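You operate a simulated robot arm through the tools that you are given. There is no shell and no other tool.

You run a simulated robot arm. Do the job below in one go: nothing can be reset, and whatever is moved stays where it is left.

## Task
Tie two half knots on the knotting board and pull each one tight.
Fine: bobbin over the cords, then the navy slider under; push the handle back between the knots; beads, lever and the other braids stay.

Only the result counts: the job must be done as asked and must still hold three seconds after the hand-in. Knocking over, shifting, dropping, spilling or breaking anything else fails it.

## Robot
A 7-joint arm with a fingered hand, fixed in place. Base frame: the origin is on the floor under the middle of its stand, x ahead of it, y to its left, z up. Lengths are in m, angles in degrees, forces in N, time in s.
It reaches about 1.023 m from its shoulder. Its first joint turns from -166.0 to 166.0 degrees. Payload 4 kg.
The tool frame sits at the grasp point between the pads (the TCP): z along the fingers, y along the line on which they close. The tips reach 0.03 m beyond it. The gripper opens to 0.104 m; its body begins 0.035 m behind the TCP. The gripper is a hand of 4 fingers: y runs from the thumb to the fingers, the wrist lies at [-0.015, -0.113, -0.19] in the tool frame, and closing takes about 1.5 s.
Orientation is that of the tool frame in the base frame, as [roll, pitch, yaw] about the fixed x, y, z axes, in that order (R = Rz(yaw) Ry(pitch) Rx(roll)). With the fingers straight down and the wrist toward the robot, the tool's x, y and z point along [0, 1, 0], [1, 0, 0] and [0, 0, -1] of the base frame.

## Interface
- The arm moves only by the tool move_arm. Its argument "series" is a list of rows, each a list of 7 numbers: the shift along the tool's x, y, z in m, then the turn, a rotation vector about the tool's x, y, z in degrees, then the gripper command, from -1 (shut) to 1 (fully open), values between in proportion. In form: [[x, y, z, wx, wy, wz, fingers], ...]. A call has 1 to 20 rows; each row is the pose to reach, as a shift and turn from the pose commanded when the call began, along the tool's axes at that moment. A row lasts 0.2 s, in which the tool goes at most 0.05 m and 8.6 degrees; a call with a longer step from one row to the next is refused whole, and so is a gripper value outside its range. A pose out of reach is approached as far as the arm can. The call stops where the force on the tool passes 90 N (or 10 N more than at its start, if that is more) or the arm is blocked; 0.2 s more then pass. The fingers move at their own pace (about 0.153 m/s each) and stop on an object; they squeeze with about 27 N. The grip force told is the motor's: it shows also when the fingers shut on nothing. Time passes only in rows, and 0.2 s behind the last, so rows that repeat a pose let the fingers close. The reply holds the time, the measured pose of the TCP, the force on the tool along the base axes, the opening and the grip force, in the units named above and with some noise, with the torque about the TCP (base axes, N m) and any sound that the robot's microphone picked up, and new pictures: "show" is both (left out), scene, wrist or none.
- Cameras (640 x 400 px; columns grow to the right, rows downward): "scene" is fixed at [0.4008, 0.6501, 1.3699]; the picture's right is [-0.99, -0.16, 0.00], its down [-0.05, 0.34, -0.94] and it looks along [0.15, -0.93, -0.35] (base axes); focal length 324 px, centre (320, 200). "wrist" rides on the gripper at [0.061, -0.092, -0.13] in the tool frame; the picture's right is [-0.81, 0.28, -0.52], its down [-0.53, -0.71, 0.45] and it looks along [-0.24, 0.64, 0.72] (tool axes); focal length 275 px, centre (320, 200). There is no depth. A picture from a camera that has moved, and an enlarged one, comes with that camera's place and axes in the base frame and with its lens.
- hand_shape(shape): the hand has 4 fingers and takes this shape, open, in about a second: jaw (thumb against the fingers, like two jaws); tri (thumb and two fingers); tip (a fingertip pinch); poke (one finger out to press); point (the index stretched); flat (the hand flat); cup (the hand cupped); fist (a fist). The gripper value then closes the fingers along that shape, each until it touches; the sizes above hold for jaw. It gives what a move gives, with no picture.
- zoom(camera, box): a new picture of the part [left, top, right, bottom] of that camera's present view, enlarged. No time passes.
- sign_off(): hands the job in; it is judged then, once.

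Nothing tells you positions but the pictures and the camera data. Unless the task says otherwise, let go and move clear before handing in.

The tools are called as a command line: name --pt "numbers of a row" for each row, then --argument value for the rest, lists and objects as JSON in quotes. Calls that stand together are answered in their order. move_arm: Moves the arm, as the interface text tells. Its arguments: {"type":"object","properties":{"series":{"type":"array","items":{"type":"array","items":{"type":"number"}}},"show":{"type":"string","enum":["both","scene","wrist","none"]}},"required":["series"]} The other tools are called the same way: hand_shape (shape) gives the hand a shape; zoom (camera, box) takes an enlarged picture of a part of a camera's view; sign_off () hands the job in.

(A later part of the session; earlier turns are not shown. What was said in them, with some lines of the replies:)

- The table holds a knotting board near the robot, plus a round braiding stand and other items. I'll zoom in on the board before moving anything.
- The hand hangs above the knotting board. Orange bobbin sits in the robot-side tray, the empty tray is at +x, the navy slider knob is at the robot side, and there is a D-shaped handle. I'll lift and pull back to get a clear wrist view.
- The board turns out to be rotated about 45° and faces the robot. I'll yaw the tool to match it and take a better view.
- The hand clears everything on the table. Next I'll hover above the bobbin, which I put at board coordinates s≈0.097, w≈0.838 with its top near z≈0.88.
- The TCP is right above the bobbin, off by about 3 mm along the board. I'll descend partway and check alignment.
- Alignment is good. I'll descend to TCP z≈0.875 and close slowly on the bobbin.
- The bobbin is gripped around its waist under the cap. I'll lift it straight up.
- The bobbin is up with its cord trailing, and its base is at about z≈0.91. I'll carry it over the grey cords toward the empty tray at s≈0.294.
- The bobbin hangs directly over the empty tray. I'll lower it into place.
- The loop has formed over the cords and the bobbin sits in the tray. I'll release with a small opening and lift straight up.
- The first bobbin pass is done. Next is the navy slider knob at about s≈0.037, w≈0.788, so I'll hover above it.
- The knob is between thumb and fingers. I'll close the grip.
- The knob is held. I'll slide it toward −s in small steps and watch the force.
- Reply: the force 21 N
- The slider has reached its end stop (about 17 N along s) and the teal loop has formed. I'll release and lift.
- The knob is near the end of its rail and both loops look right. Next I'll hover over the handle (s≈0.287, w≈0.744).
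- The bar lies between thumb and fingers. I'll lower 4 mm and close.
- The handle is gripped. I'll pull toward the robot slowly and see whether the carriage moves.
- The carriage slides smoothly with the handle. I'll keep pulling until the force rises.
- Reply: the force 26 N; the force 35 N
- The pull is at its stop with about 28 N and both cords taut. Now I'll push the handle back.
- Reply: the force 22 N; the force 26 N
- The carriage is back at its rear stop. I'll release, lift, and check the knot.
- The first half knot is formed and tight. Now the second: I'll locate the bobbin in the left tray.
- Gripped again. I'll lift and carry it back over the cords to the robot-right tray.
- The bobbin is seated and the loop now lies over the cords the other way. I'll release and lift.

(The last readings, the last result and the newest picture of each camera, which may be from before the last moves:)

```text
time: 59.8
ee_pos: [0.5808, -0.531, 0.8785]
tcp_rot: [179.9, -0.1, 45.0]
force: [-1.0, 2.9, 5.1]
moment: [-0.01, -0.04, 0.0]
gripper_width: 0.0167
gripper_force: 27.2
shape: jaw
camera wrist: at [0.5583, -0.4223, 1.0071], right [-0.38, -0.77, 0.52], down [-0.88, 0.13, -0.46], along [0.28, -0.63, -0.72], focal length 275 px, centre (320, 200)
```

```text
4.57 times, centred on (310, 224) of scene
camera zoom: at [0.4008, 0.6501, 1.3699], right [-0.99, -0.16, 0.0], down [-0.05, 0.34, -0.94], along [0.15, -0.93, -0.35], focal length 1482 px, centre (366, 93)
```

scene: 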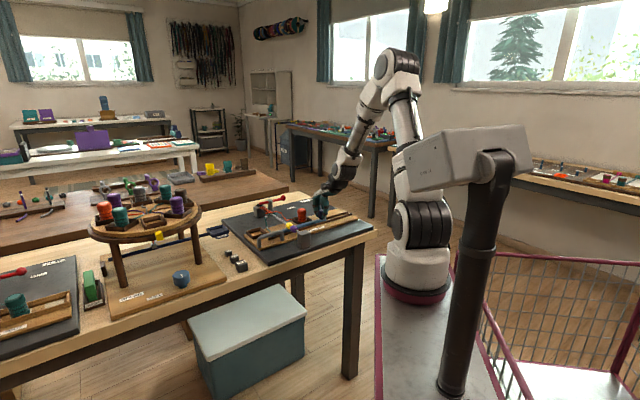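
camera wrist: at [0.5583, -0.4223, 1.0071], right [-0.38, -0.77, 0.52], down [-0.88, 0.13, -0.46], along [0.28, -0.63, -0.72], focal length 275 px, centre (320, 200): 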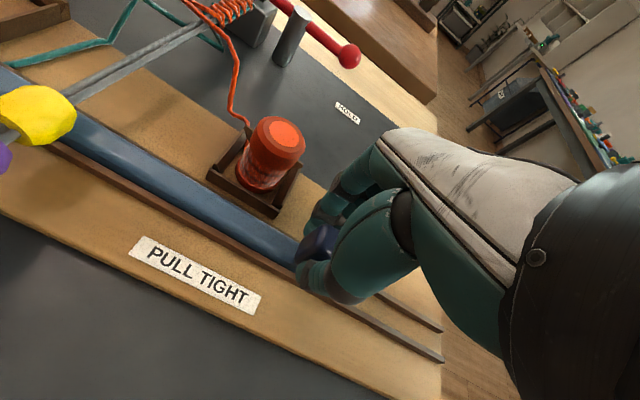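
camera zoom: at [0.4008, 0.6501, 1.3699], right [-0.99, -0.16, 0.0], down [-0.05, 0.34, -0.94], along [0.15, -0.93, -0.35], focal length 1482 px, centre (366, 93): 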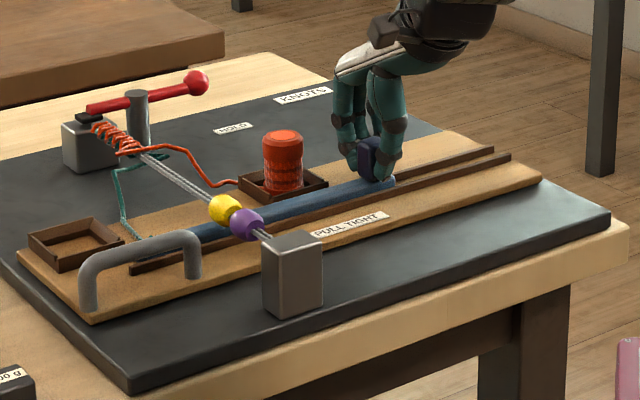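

move_arm --pt "0.003 0 0 0 0 0 -1" --pt "0.006 0 0 0 0 0 -1" --pt "0.006 0 0 0 0 0 -1" --show "none"

zoom --camera "scene" --box '[240, 180, 380, 267]'

```text
time: 60.6
ee_pos: [0.5824, -0.5286, 0.8782]
tcp_rot: [179.9, 0.1, 44.8]
force: [-11.9, -7.6, 4.9]
moment: [-0.21, 0.24, -0.14]
gripper_width: 0.0165
gripper_force: 26.8
shape: jaw
```

```text
4.57 times, centred on (310, 224) of scene
camera zoom: at [0.4008, 0.6501, 1.3699], right [-0.99, -0.16, 0.0], down [-0.05, 0.34, -0.94], along [0.15, -0.93, -0.35], focal length 1482 px, centre (366, 93)
```

zoom: 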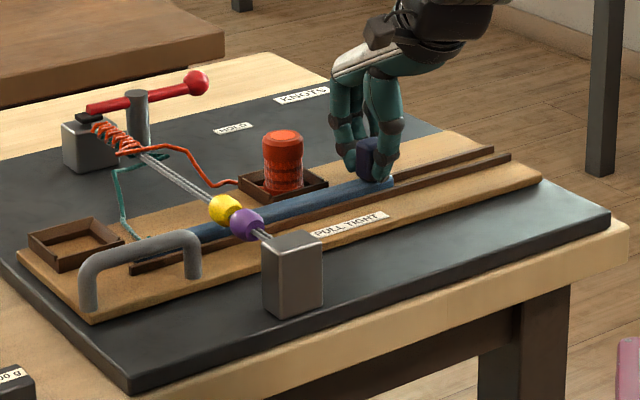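

The slider is at its stop. I'll release with a small opening since the bobbin is nearby, and lift clear.

move_arm --pt "-0.002 0 0 0 0 0 -0.6" --pt "-0.002 0 0 0 0 0 -0.4" --pt "-0.002 0 0 0 0 0 -0.2" --pt "-0.002 0 0 0 0 0 -0.2" --pt "-0.002 0 0 0 0 0 -0.2" --pt "-0.002 0 -0.03 0 0 0 -0.2" --pt "-0.002 0 -0.07 0 0 0 -0.2" --pt "-0.002 0 -0.115 0 0 0 -0.2" --pt "0.03 -0.005 -0.12 0 0 0 0.15" --pt "0.07 -0.012 -0.12 0 0 0 0.15" --pt "0.11 -0.02 -0.12 0 0 0 0.15" --pt "0.15 -0.027 -0.12 0 0 0 0.15" --pt "0.19 -0.034 -0.12 0 0 0 0.15" --pt "0.23 -0.04 -0.12 0 0 0 0.15" --pt "0.25 -0.042 -0.12 0 0 0 0.15" --pt "0.25 -0.042 -0.12 0 0 0 0.15"

zoom --camera "scene" --box '[220, 180, 332, 250]'

zoom --camera "wrist" --box '[160, 200, 400, 350]'

```text
time: 64.0
ee_pos: [0.732, -0.3202, 0.9985]
tcp_rot: [-180.0, 0.0, 44.9]
force: [-0.2, 1.1, 0.0]
moment: [0.02, -0.03, 0.01]
gripper_width: 0.0593
gripper_force: 0.0
shape: jaw
camera wrist: at [0.71, -0.2116, 1.1284], right [-0.38, -0.77, 0.52], down [-0.88, 0.13, -0.46], along [0.28, -0.63, -0.72], focal length 275 px, centre (320, 200)
```

scene: 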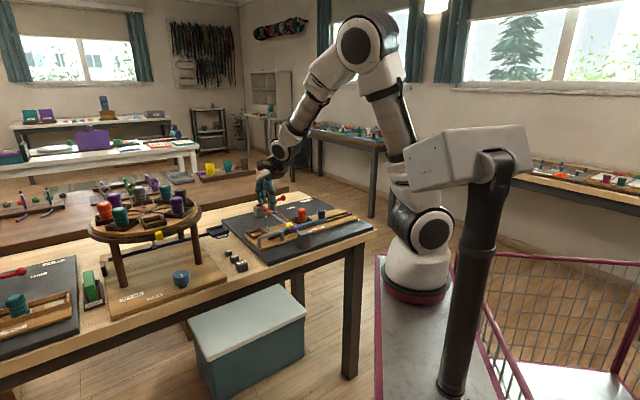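
wrist: 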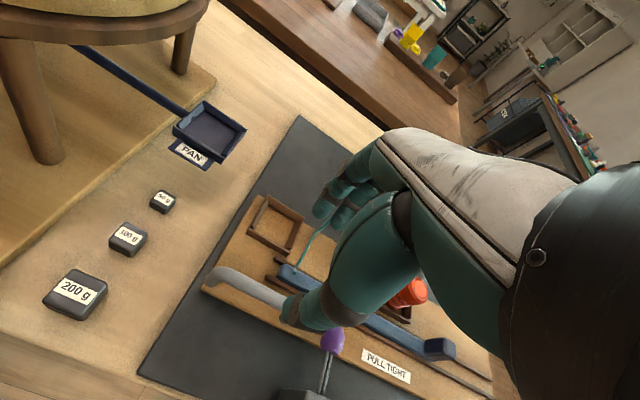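

```text
5.71 times, centred on (276, 215) of scene
camera zoom: at [0.4008, 0.6501, 1.3699], right [-0.99, -0.16, 0.0], down [-0.05, 0.34, -0.94], along [0.15, -0.93, -0.35], focal length 1853 px, centre (571, 114)
```

zoom: 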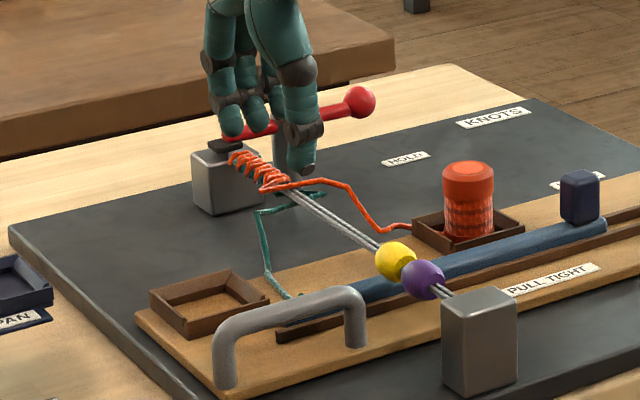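

```text
2.67 times, centred on (280, 275) of wrist
camera zoom: at [0.71, -0.2116, 1.1284], right [-0.38, -0.77, 0.52], down [-0.88, 0.13, -0.46], along [0.28, -0.63, -0.72], focal length 734 px, centre (427, 0)
```

zoom: 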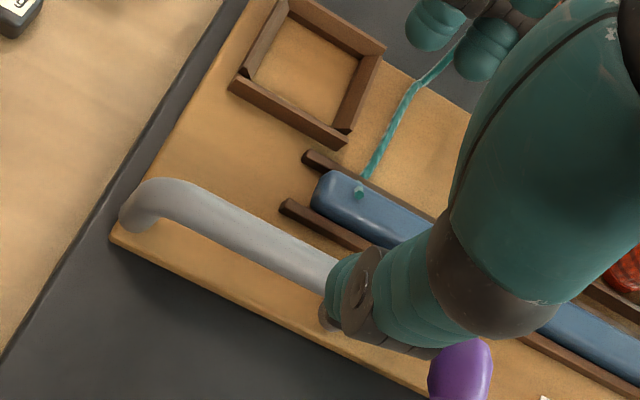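

Both loops are set for the second knot. I'll shift slightly along the handle to stay clear of the slider rod end, then descend onto the bar.

move_arm --pt "0.007 -0.001 0.03 0 0 0 0.0" --pt "0.007 -0.001 0.065 0 0 0 -0.05" --pt "0.007 -0.001 0.09 0 0 0 -0.05" --pt "0.007 -0.001 0.105 0 0 0 -0.05" --pt "0.007 -0.001 0.112 0 0 0 -0.05" --pt "0.007 -0.001 0.112 0 0 0 -0.05"

zoom --camera "scene" --box '[220, 180, 332, 250]'

zoom --camera "wrist" --box '[200, 170, 440, 320]'

```text
time: 65.4
ee_pos: [0.737, -0.3156, 0.8867]
tcp_rot: [-180.0, -0.1, 45.0]
force: [-0.3, 0.8, 1.0]
moment: [0.03, -0.01, 0.01]
gripper_width: 0.0498
gripper_force: 0.0
shape: jaw
camera wrist: at [0.7143, -0.2055, 1.0146], right [-0.38, -0.77, 0.52], down [-0.88, 0.13, -0.46], along [0.28, -0.63, -0.72], focal length 275 px, centre (320, 200)
```

scene: 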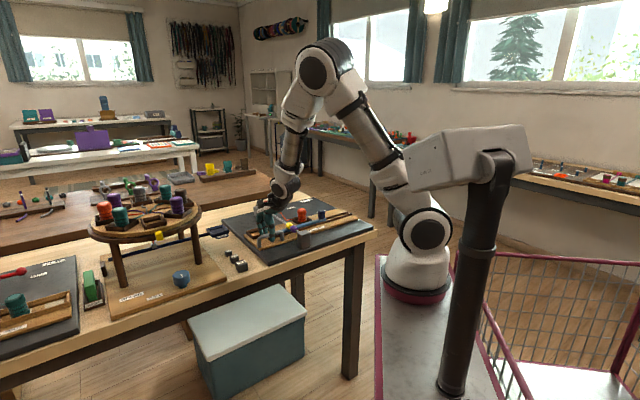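
wrist: 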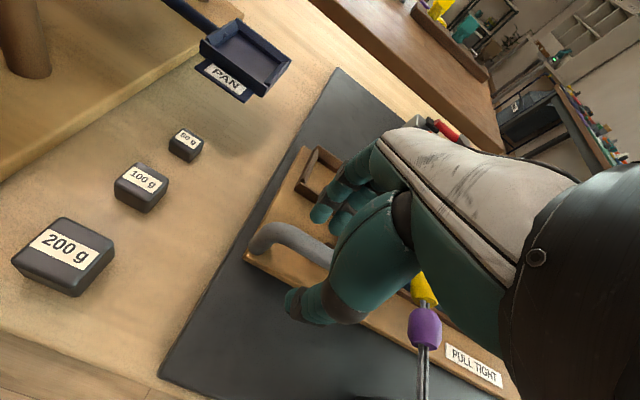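

```text
5.71 times, centred on (276, 215) of scene
camera zoom: at [0.4008, 0.6501, 1.3699], right [-0.99, -0.16, 0.0], down [-0.05, 0.34, -0.94], along [0.15, -0.93, -0.35], focal length 1853 px, centre (571, 114)
```

zoom: 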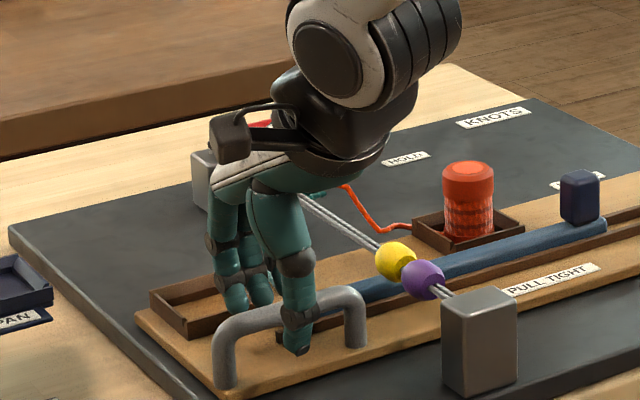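

```text
2.67 times, centred on (320, 245) of wrist
camera zoom: at [0.7143, -0.2055, 1.0146], right [-0.38, -0.77, 0.52], down [-0.88, 0.13, -0.46], along [0.28, -0.63, -0.72], focal length 734 px, centre (320, 80)
```

zoom: 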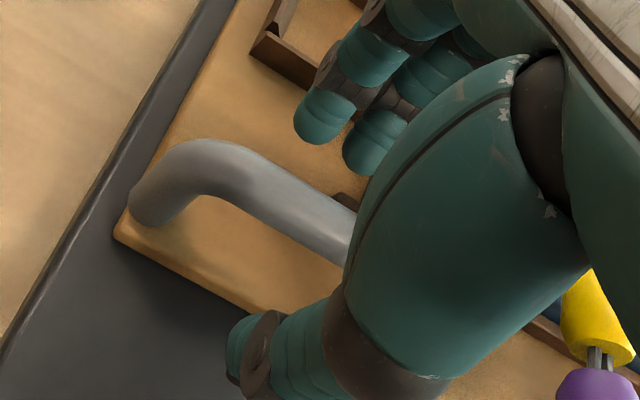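

move_arm --pt "0 -0.001 0.006 0 0 0 -0.05" --pt "0 -0.001 0.007 0 0 0 -0.2" --pt "0 -0.001 0.007 0 0 0 -0.5" --pt "0 -0.001 0.007 0 0 0 -0.8" --pt "0 -0.001 0.007 0 0 0 -1" --pt "0 -0.001 0.007 0 0 0 -1" --pt "0 -0.001 0.007 0 0 0 -1" --pt "0 -0.001 0.007 0 0 0 -1"

zoom --camera "scene" --box '[220, 180, 332, 250]'

zoom --camera "wrist" --box '[200, 170, 440, 320]'

```text
time: 67.2
ee_pos: [0.7353, -0.3129, 0.8783]
tcp_rot: [-180.0, 0.2, 44.8]
force: [-0.9, 1.1, -14.9]
moment: [0.01, 0.04, 0.09]
gripper_width: 0.0053
gripper_force: 27.4
shape: jaw
camera wrist: at [0.7134, -0.2052, 1.0072], right [-0.38, -0.77, 0.52], down [-0.88, 0.13, -0.45], along [0.28, -0.63, -0.73], focal length 275 px, centre (320, 200)
```

scene: 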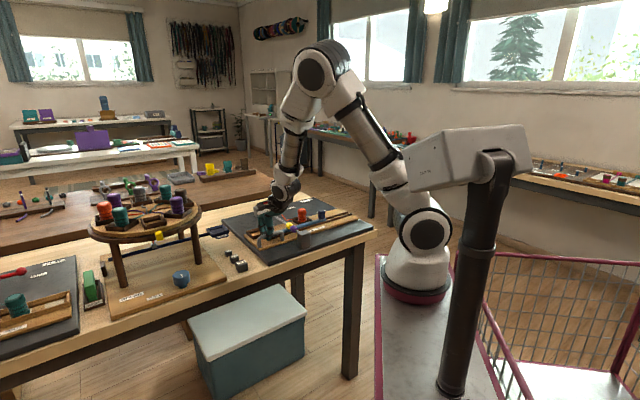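
wrist: 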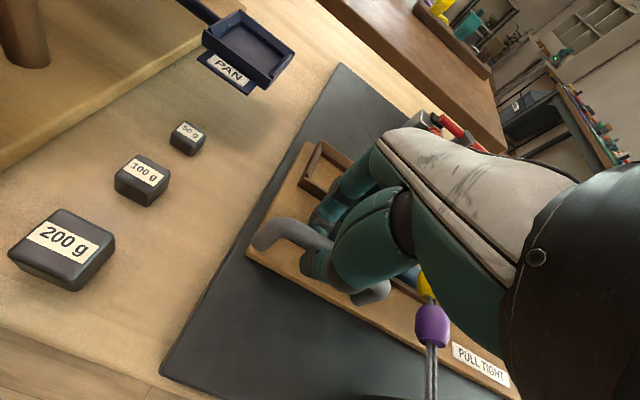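

```text
5.71 times, centred on (276, 215) of scene
camera zoom: at [0.4008, 0.6501, 1.3699], right [-0.99, -0.16, 0.0], down [-0.05, 0.34, -0.94], along [0.15, -0.93, -0.35], focal length 1853 px, centre (571, 114)
```

zoom: 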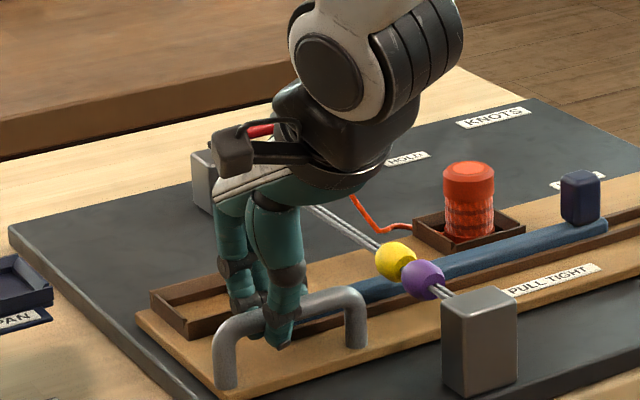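

```text
2.67 times, centred on (320, 245) of wrist
camera zoom: at [0.7134, -0.2052, 1.0072], right [-0.38, -0.77, 0.52], down [-0.88, 0.13, -0.45], along [0.28, -0.63, -0.73], focal length 734 px, centre (320, 80)
```

zoom: 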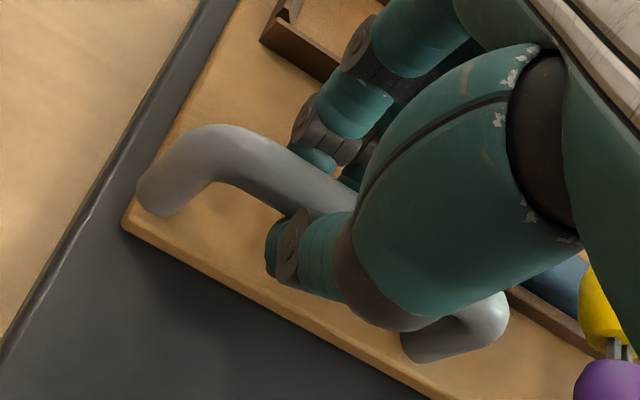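

Gripped. I'll pull toward the robot in small steps for the second knot.

move_arm --pt "0 -0.004 0 0 0 0 -1" --pt "0 -0.008 0 0 0 0 -1" --pt "0 -0.012 0 0 0 0 -1" --pt "0 -0.016 0 0 0 0 -1" --pt "0 -0.02 0 0 0 0 -1" --pt "0 -0.024 0 0 0 0 -1" --pt "0 -0.028 0 0 0 0 -1" --pt "0 -0.032 0 0 0 0 -1" --pt "0 -0.036 0 0 0 0 -1" --pt "0 -0.036 0 0 0 0 -1"

zoom --camera "scene" --box '[230, 190, 342, 260]'

```text
time: 69.4
ee_pos: [0.7087, -0.2892, 0.8784]
tcp_rot: [-180.0, 0.1, 44.8]
force: [1.4, -0.8, -16.3]
moment: [0.03, -0.03, 0.08]
gripper_width: 0.0054
gripper_force: 26.6
shape: jaw
camera wrist: at [0.6877, -0.1797, 1.0072], right [-0.38, -0.77, 0.52], down [-0.88, 0.13, -0.45], along [0.28, -0.63, -0.72], focal length 275 px, centre (320, 200)
```

scene: 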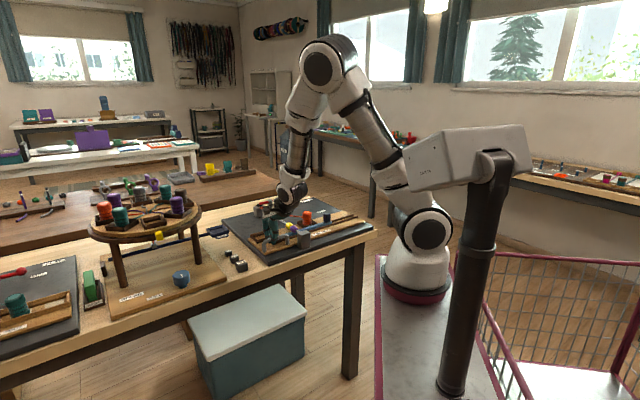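
wrist: 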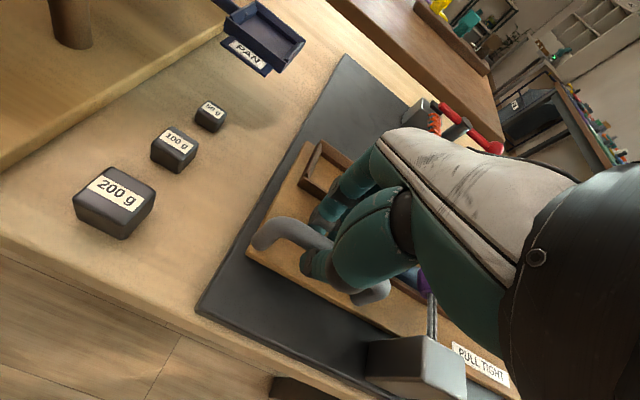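

```text
5.71 times, centred on (286, 225) of scene
camera zoom: at [0.4008, 0.6501, 1.3699], right [-0.99, -0.16, 0.0], down [-0.05, 0.34, -0.94], along [0.15, -0.93, -0.35], focal length 1853 px, centre (514, 57)
```

zoom: 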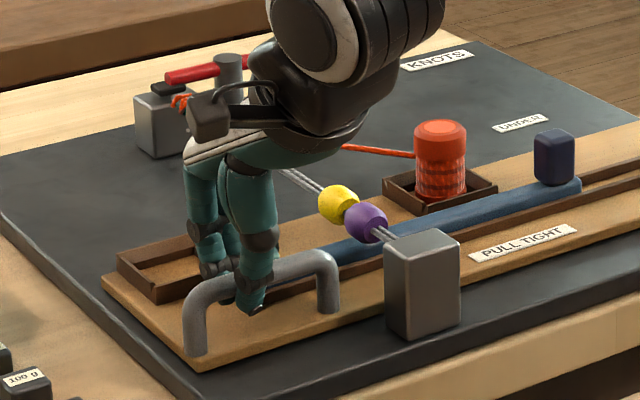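

move_arm --pt "0 -0.003 0 0 0 0 -1" --pt "0 -0.006 0 0 0 0 -1" --pt "0 -0.009 0 0 0 0 -1" --pt "0 -0.012 0 0 0 0 -1" --pt "0 -0.014 0 0 0 0 -1" --pt "0 -0.014 0 0 0 0 -1" --show "none"

zoom --camera "scene" --box '[230, 190, 342, 260]'

zoom --camera "wrist" --box '[220, 200, 540, 400]'

```text
time: 70.8
ee_pos: [0.7015, -0.2786, 0.8791]
tcp_rot: [180.0, 0.0, 44.9]
force: [12.4, -14.6, -21.5]
moment: [-0.2, -0.19, 0.11]
gripper_width: 0.0051
gripper_force: 27.4
shape: jaw
```

```text
5.71 times, centred on (286, 225) of scene
camera zoom: at [0.4008, 0.6501, 1.3699], right [-0.99, -0.16, 0.0], down [-0.05, 0.34, -0.94], along [0.15, -0.93, -0.35], focal length 1853 px, centre (514, 57)
```

zoom: 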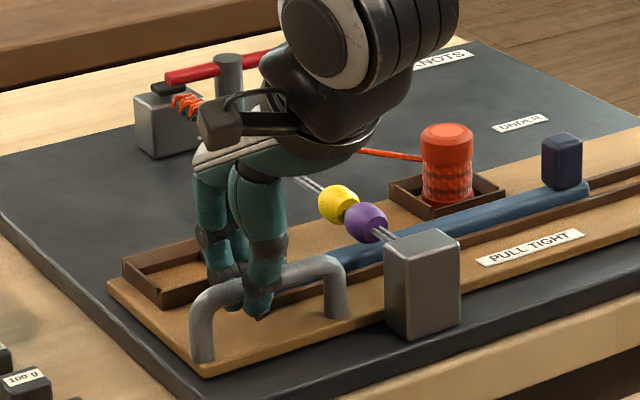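

```text
2.00 times, centred on (380, 300) of wrist
camera zoom: at [0.6789, -0.1708, 1.0073], right [-0.38, -0.77, 0.52], down [-0.88, 0.13, -0.46], along [0.28, -0.63, -0.72], focal length 551 px, centre (200, 0)
```

zoom: 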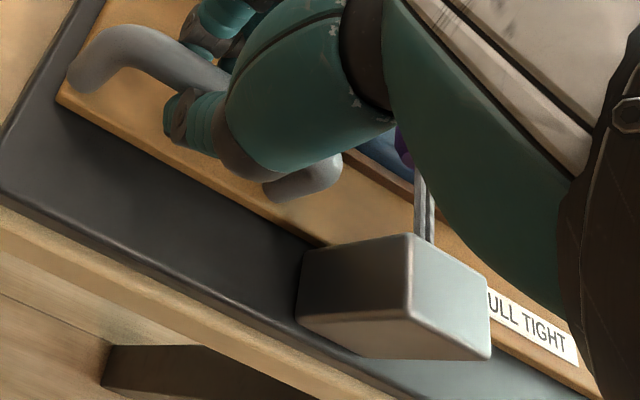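

The carriage is at the stop at about 19 N. I'll pull a little further to match the first knot.

move_arm --pt "0 -0.002 0 0 0 0 -1" --pt "0 -0.004 0 0 0 0 -1" --pt "0 -0.004 0 0 0 0 -1" --pt "0 -0.004 0 0 0 0 -1" --show "none"

zoom --camera "scene" --box '[230, 190, 342, 260]'

zoom --camera "scene" --box '[248, 192, 296, 222]'

```text
time: 71.8
ee_pos: [0.6984, -0.2766, 0.8769]
tcp_rot: [-180.0, 0.0, 44.9]
force: [20.4, -20.0, -20.3]
moment: [-0.23, -0.32, 0.15]
gripper_width: 0.0049
gripper_force: 27.2
shape: jaw
```

```text
5.71 times, centred on (286, 225) of scene
camera zoom: at [0.4008, 0.6501, 1.3699], right [-0.99, -0.16, 0.0], down [-0.05, 0.34, -0.94], along [0.15, -0.93, -0.35], focal length 1853 px, centre (514, 57)
```

zoom: 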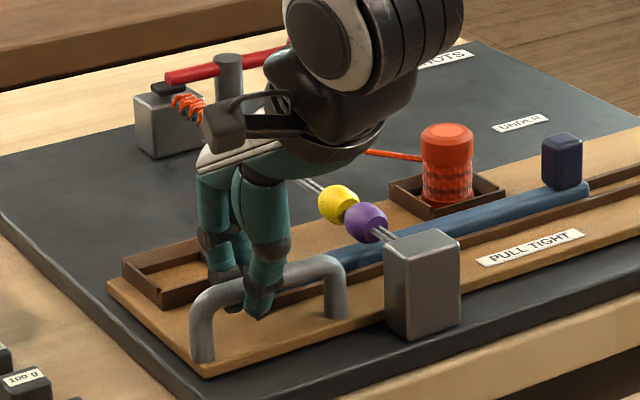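

```text
13.33 times, centred on (272, 207) of scene
camera zoom: at [0.4008, 0.6501, 1.3699], right [-0.99, -0.16, 0.0], down [-0.05, 0.34, -0.94], along [0.15, -0.93, -0.35], focal length 4324 px, centre (960, 107)
```

zoom: 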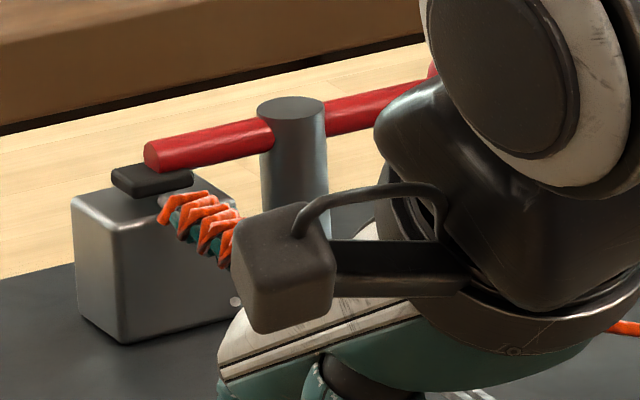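

The second pull matches the first, with the carriage at the same stop and about 28 N. I'll relax, release, and lift clear, leaving the handle pulled.

move_arm --pt "0 0.002 0 0 0 0 -1" --pt "0 0.003 0 0 0 0 -0.7" --pt "0 0.003 0 0 0 0 -0.4" --pt "0 0.003 0 0 0 0 -0.1" --pt "0 0.003 0 0 0 0 0.1" --pt "0 0.003 0 0 0 0 0.1" --pt "0 0.003 -0.03 0 0 0 0.1" --pt "0 0.003 -0.07 0 0 0 0.1" --pt "0 0.003 -0.11 0 0 0 0.1" --pt "0 0.003 -0.11 0 0 0 0.1"

zoom --camera "scene" --box '[220, 180, 332, 250]'

zoom --camera "scene" --box '[248, 192, 296, 222]'

```text
time: 74.0
ee_pos: [0.6993, -0.2784, 0.9895]
tcp_rot: [179.9, 0.0, 45.0]
force: [-1.2, -0.5, -0.3]
moment: [-0.03, -0.01, 0.0]
gripper_width: 0.0567
gripper_force: 0.1
shape: jaw
camera wrist: at [0.6766, -0.1708, 1.1185], right [-0.38, -0.77, 0.52], down [-0.88, 0.13, -0.46], along [0.28, -0.63, -0.72], focal length 275 px, centre (320, 200)
```

scene: 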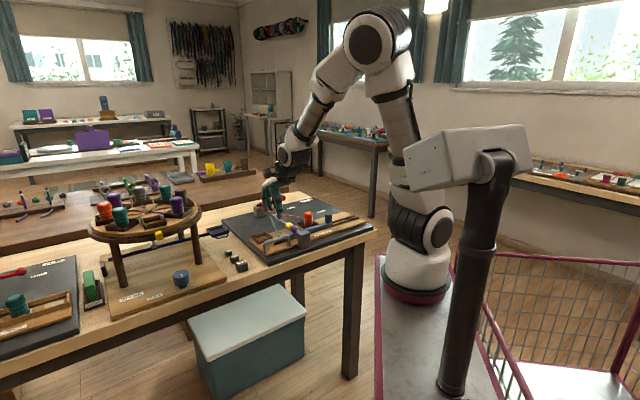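
wrist: 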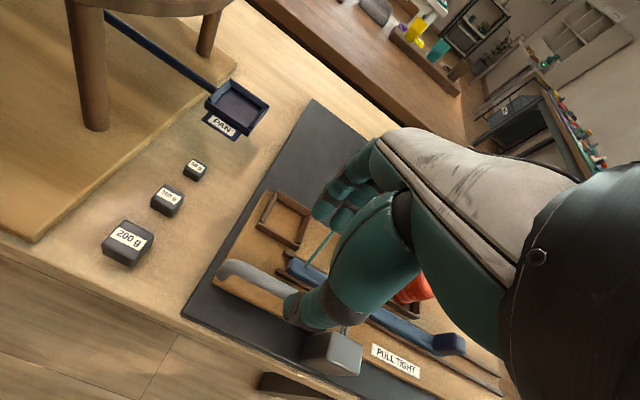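

```text
5.71 times, centred on (276, 215) of scene
camera zoom: at [0.4008, 0.6501, 1.3699], right [-0.99, -0.16, 0.0], down [-0.05, 0.34, -0.94], along [0.15, -0.93, -0.35], focal length 1853 px, centre (571, 114)
```

zoom: 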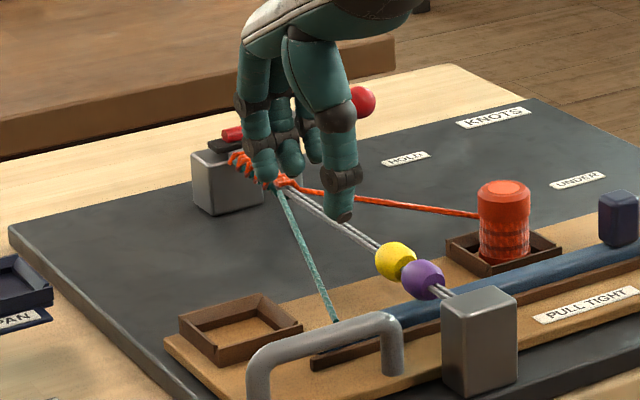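

```text
13.33 times, centred on (272, 207) of scene
camera zoom: at [0.4008, 0.6501, 1.3699], right [-0.99, -0.16, 0.0], down [-0.05, 0.34, -0.94], along [0.15, -0.93, -0.35], focal length 4324 px, centre (960, 107)
```

zoom: 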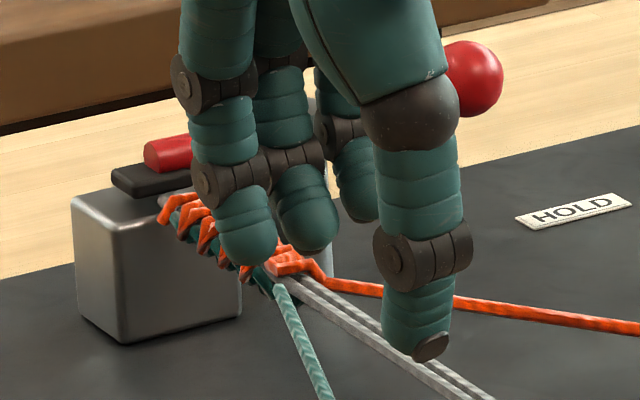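

Both cords are taut on their original sides. I'll back the arm away toward the robot and inspect the finished board.

move_arm --pt "0 -0.02 -0.04 0 0 0 0.3" --pt "0 -0.05 -0.07 0 0 0 0.5" --pt "0 -0.09 -0.09 0 0 0 0.7" --pt "0 -0.13 -0.11 0 0 0 1" --pt "-0.02 -0.17 -0.13 0 0 0 1" --pt "-0.05 -0.2 -0.14 0 0 0 1" --pt "-0.08 -0.22 -0.15 0 0 0 1" --pt "-0.11 -0.23 -0.16 0 0 0 1" --pt "-0.11 -0.23 -0.16 0 0 0 1"

zoom --camera "scene" --box '[220, 180, 380, 280]'

zoom --camera "scene" --box '[248, 192, 296, 222]'

zoom --camera "wrist" --box '[110, 60, 390, 235]'

```text
time: 75.5
ee_pos: [0.5232, -0.1926, 1.1013]
tcp_rot: [-168.7, -9.7, 44.5]
force: [-0.4, -0.4, 0.9]
moment: [-0.04, 0.04, -0.04]
gripper_width: 0.1038
gripper_force: 0.1
shape: jaw
out of reach, approached as far as the arm can: row 7
stopped in row 7: the arm was blocked; the commanded pose is now the measured one
camera wrist: at [0.5018, -0.1215, 1.2532], right [-0.36, -0.88, 0.31], down [-0.89, 0.23, -0.39], along [0.27, -0.42, -0.87], focal length 275 px, centre (320, 200)
```

scene: 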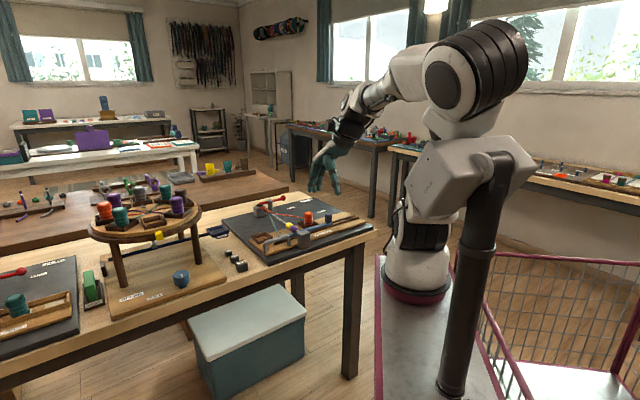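
wrist: 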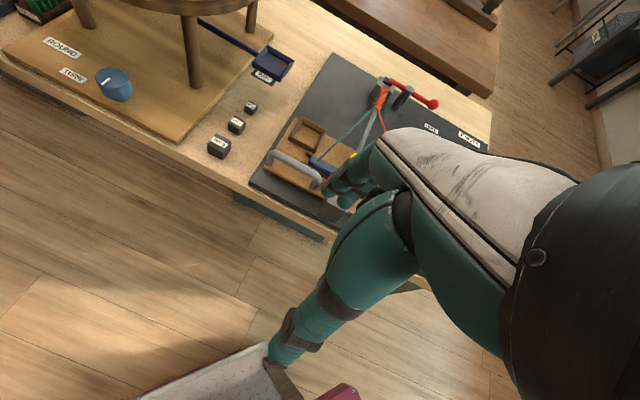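

```text
4.00 times, centred on (300, 230) of scene
camera zoom: at [0.4008, 0.6501, 1.3699], right [-0.99, -0.16, 0.0], down [-0.05, 0.34, -0.94], along [0.15, -0.93, -0.35], focal length 1297 px, centre (400, 80)
```

zoom: 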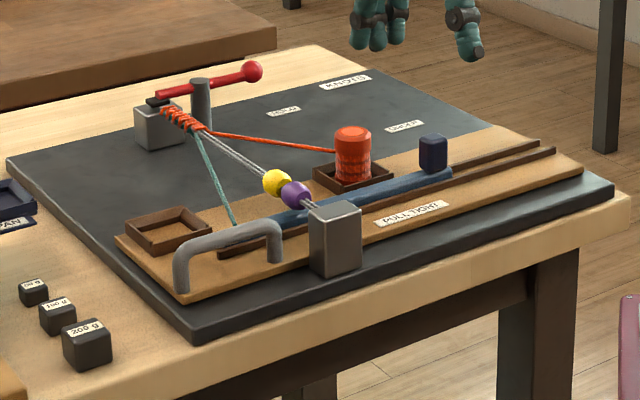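

```text
13.33 times, centred on (272, 207) of scene
camera zoom: at [0.4008, 0.6501, 1.3699], right [-0.99, -0.16, 0.0], down [-0.05, 0.34, -0.94], along [0.15, -0.93, -0.35], focal length 4324 px, centre (960, 107)
```

zoom: 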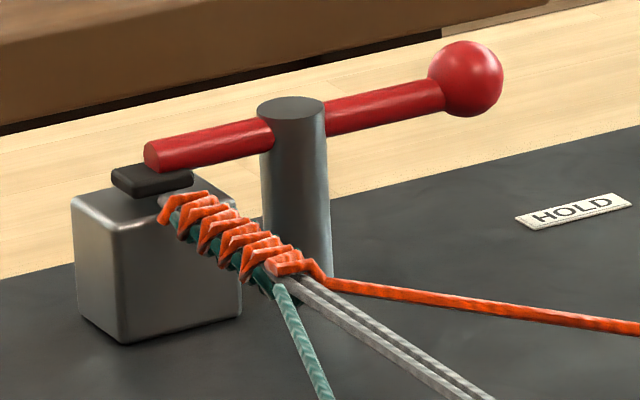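

```text
2.29 times, centred on (250, 148) of wrist
camera zoom: at [0.5018, -0.1215, 1.2532], right [-0.36, -0.88, 0.31], down [-0.89, 0.23, -0.39], along [0.27, -0.42, -0.87], focal length 629 px, centre (480, 320)
```

zoom: 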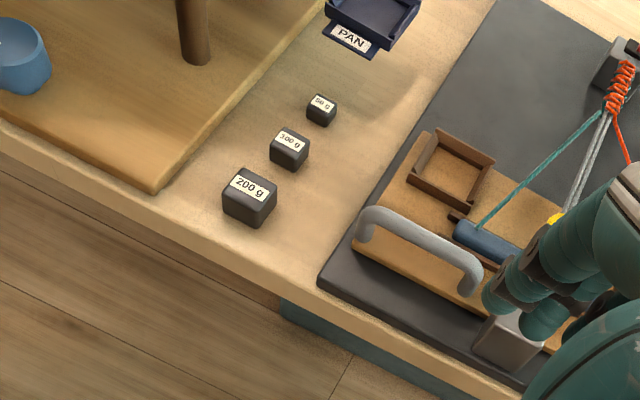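

The arm stopped at a limit on the way back, though contact force is about zero. I'll check what is near the elbow and confirm nothing was touched.

zoom --camera "scene" --box '[340, 0, 620, 400]'

zoom --camera "scene" --box '[380, 100, 560, 215]'

```text
1.00 times, centred on (480, 200) of scene (not enlarged: the box is as wide or as high as the picture)
camera zoom: at [0.4008, 0.6501, 1.3699], right [-0.99, -0.16, 0.0], down [-0.05, 0.34, -0.94], along [0.15, -0.93, -0.35], focal length 324 px, centre (160, 200)
```

zoom: 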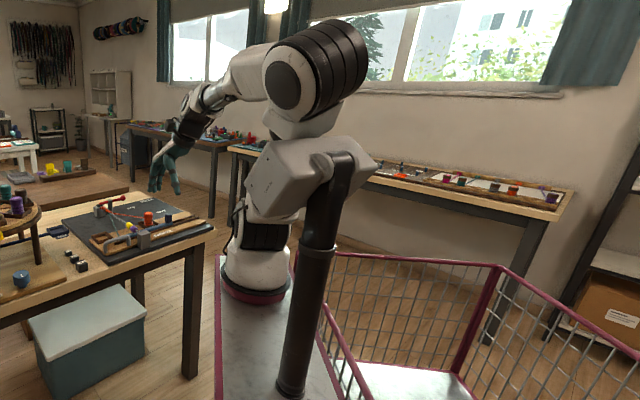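

```text
3.48 times, centred on (470, 158) of scene
camera zoom: at [0.4008, 0.6501, 1.3699], right [-0.99, -0.16, 0.0], down [-0.05, 0.34, -0.94], along [0.15, -0.93, -0.35], focal length 1128 px, centre (-202, 348)
```

zoom: 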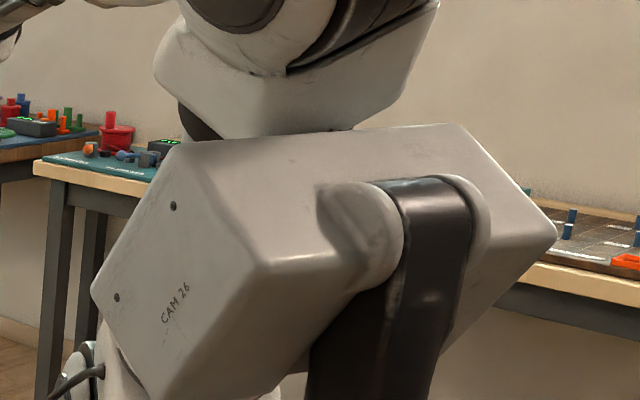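

The mast-mounted camera head ("CAM 26") in the foreground looks tilted compared with earlier frames, so the elbow may have touched it while I was retracting. I'll reverse that last motion to bring the elbow off it, then check.

move_arm --pt "0 0.02 -0.004 -3 -2.5 0 1" --pt "0.0005 0.045 -0.009 -6 -5 0 1" --pt "0.0009 0.075 -0.015 -9 -7.5 0 1" --pt "0.0009 0.1 -0.019 -11.3 -9.7 0 1" --pt "0.0009 0.1 -0.019 -11.3 -9.7 0 1" --show "scene"

zoom --camera "scene" --box '[380, 100, 560, 215]'

```text
time: 76.7
ee_pos: [0.5953, -0.2643, 1.1001]
tcp_rot: [179.5, 0.3, 45.6]
force: [0.4, -0.1, 0.6]
moment: [-0.02, -0.04, -0.03]
gripper_width: 0.1037
gripper_force: 0.1
shape: jaw
```

scene: 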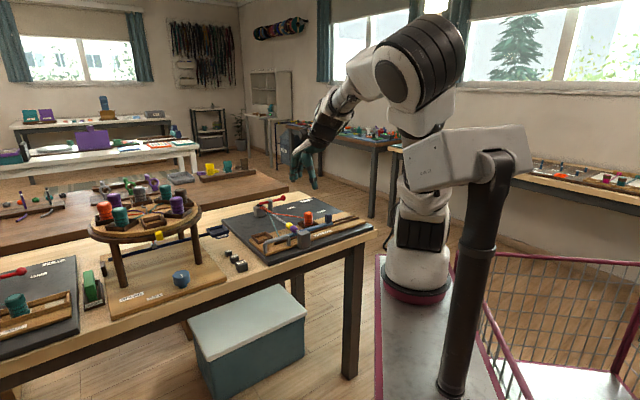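

```text
3.48 times, centred on (470, 158) of scene
camera zoom: at [0.4008, 0.6501, 1.3699], right [-0.99, -0.16, 0.0], down [-0.05, 0.34, -0.94], along [0.15, -0.93, -0.35], focal length 1128 px, centre (-202, 348)
```

zoom: 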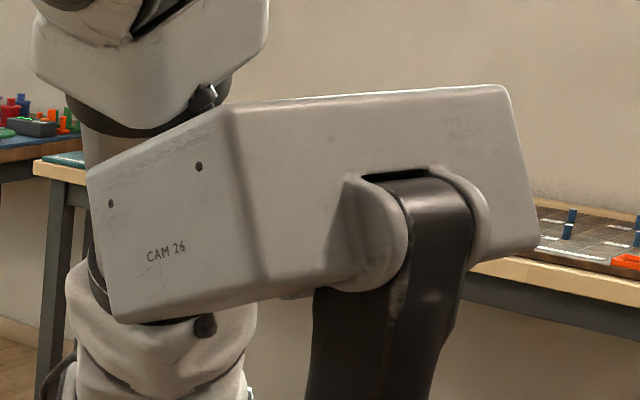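

The camera head has sprung back to its original attitude now that the elbow is off it. I'll move the arm further out toward the starting area, so no link is near the mast, and compare again.

move_arm --pt "0 0.03 -0.005 0 0 0 1" --pt "0 0.06 -0.01 0 0 0 1" --pt "0 0.09 -0.015 0 0 0 1" --pt "0 0.1 -0.015 0 0 0 1" --pt "0 0.1 -0.015 0 0 0 1"

zoom --camera "scene" --box '[380, 100, 560, 215]'

zoom --camera "scene" --box '[220, 180, 380, 280]'

zoom --camera "scene" --box '[0, 160, 260, 340]'

```text
time: 77.9
ee_pos: [0.6671, -0.3363, 1.1155]
tcp_rot: [179.6, 0.1, 45.5]
force: [-0.8, -0.2, 0.7]
moment: [-0.03, -0.01, -0.01]
gripper_width: 0.1038
gripper_force: 0.1
shape: jaw
camera wrist: at [0.643, -0.2264, 1.244], right [-0.37, -0.77, 0.52], down [-0.88, 0.12, -0.46], along [0.29, -0.63, -0.72], focal length 275 px, centre (320, 200)
```

scene: 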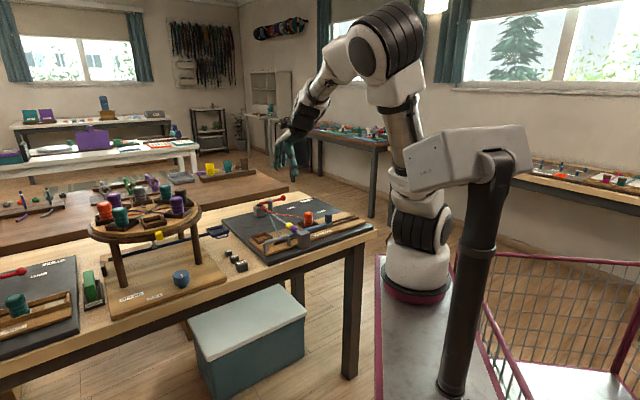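
wrist: 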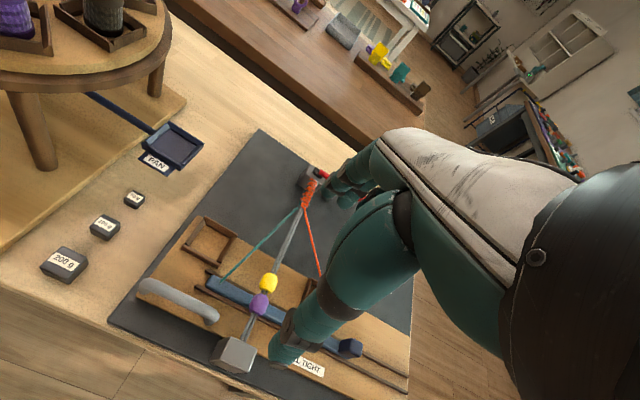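

```text
3.48 times, centred on (470, 158) of scene
camera zoom: at [0.4008, 0.6501, 1.3699], right [-0.99, -0.16, 0.0], down [-0.05, 0.34, -0.94], along [0.15, -0.93, -0.35], focal length 1128 px, centre (-202, 348)
```

zoom: 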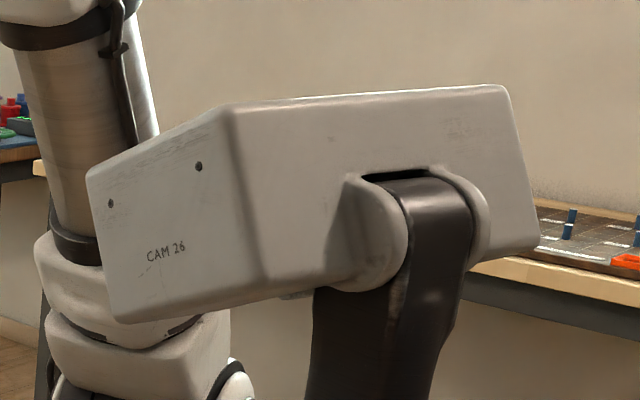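

```text
4.00 times, centred on (300, 230) of scene
camera zoom: at [0.4008, 0.6501, 1.3699], right [-0.99, -0.16, 0.0], down [-0.05, 0.34, -0.94], along [0.15, -0.93, -0.35], focal length 1297 px, centre (400, 80)
```

zoom: 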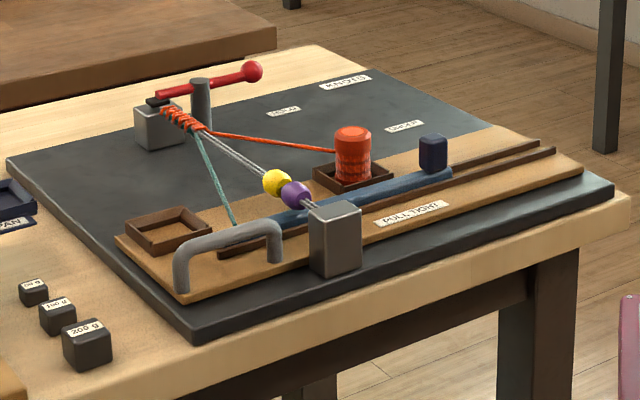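

```text
2.22 times, centred on (130, 250) of scene
camera zoom: at [0.4008, 0.6501, 1.3699], right [-0.99, -0.16, 0.0], down [-0.05, 0.34, -0.94], along [0.15, -0.93, -0.35], focal length 721 px, centre (742, 89)
```

zoom: 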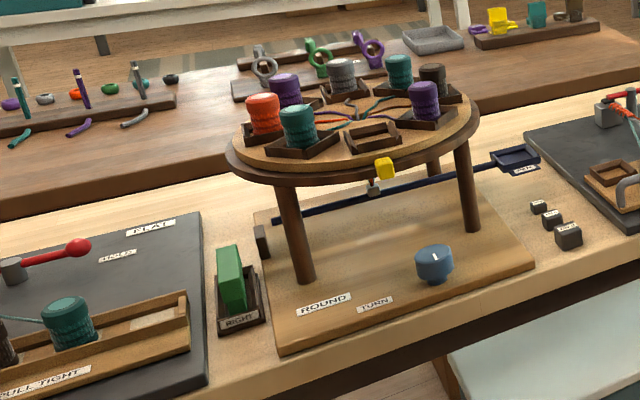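

The mast camera is steady in its original attitude, and the beads, lever and other braids are where they started. I'll take one last close look at the knots.

zoom --camera "wrist" --box '[270, 155, 350, 205]'

zoom --camera "scene" --box '[256, 199, 288, 219]'

zoom --camera "wrist" --box '[110, 180, 430, 380]'

```text
8.00 times, centred on (310, 180) of wrist
camera zoom: at [0.643, -0.2264, 1.244], right [-0.37, -0.77, 0.52], down [-0.88, 0.12, -0.46], along [0.29, -0.63, -0.72], focal length 2202 px, centre (400, 360)
```

zoom: 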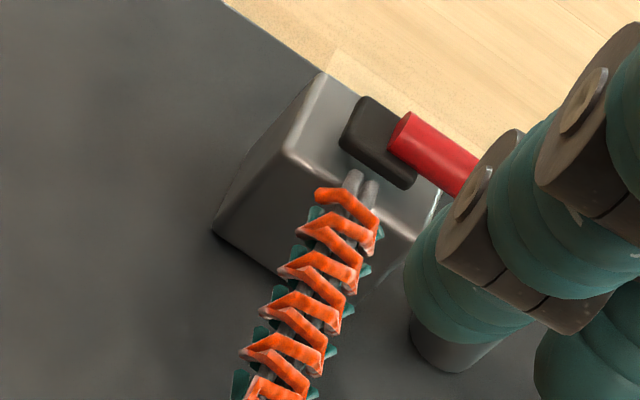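

```text
16.00 times, centred on (272, 209) of scene
camera zoom: at [0.4008, 0.6501, 1.3699], right [-0.99, -0.16, 0.0], down [-0.05, 0.34, -0.94], along [0.15, -0.93, -0.35], focal length 5188 px, centre (1088, 56)
```

zoom: 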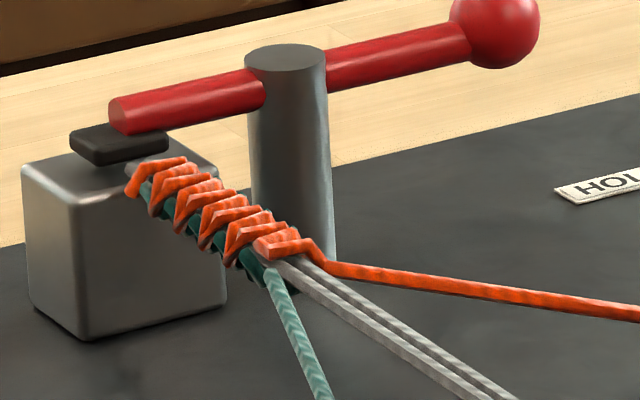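

```text
2.00 times, centred on (270, 280) of wrist
camera zoom: at [0.643, -0.2264, 1.244], right [-0.37, -0.77, 0.52], down [-0.88, 0.12, -0.46], along [0.29, -0.63, -0.72], focal length 551 px, centre (420, 40)
```

zoom: 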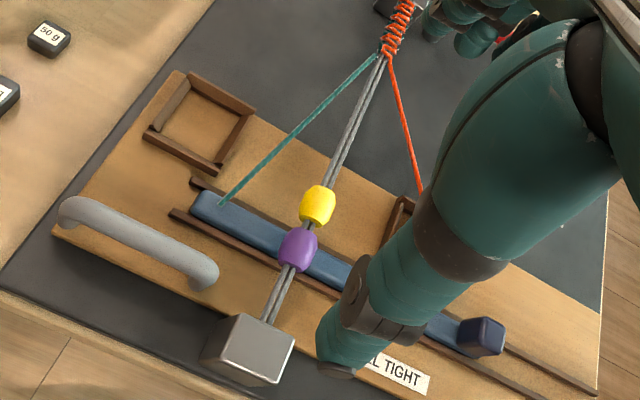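

The two half knots are tied and pulled tight, so I'm handing the job in. The carriage is at its pulled stop, the bobbin and slider are back on their starting sides, and the beads, lever and other braids haven't moved.

While I was retracting, the arm's elbow appears to have pushed the mast camera head (CAM 26). It went back once I withdrew the arm and has been steady since. I compared it with the earlier frames only by eye.

sign_off

```text
The job is handed in.
```

I tied two half knots on the knotting board and pulled each one tight against the handle's stop, at about 28 N. The job is handed in; I haven't seen the verdict.

- **First knot:** I took the bobbin over the cords to the far tray, slid the navy slider under, pulled the handle tight, then pushed it back.
- **Second knot:** I took the bobbin back over the cords, slid the slider back under and pulled the handle tight. I left the handle pulled, since you only asked for it to go back between the knots.
- **Everything else on the table:** the beads, lever and other braids look unmoved in the final pictures.

**Possible contact:** while I was backing the arm away at the end, the arm was blocked and the mast camera (CAM 26) tilted, so the elbow most likely pushed it. The camera went back when I withdrew the arm and stayed steady. By eye it matches the earlier pictures, but I had no close-up from before to confirm that. If that contact counts as shifting something, it could fail the job.
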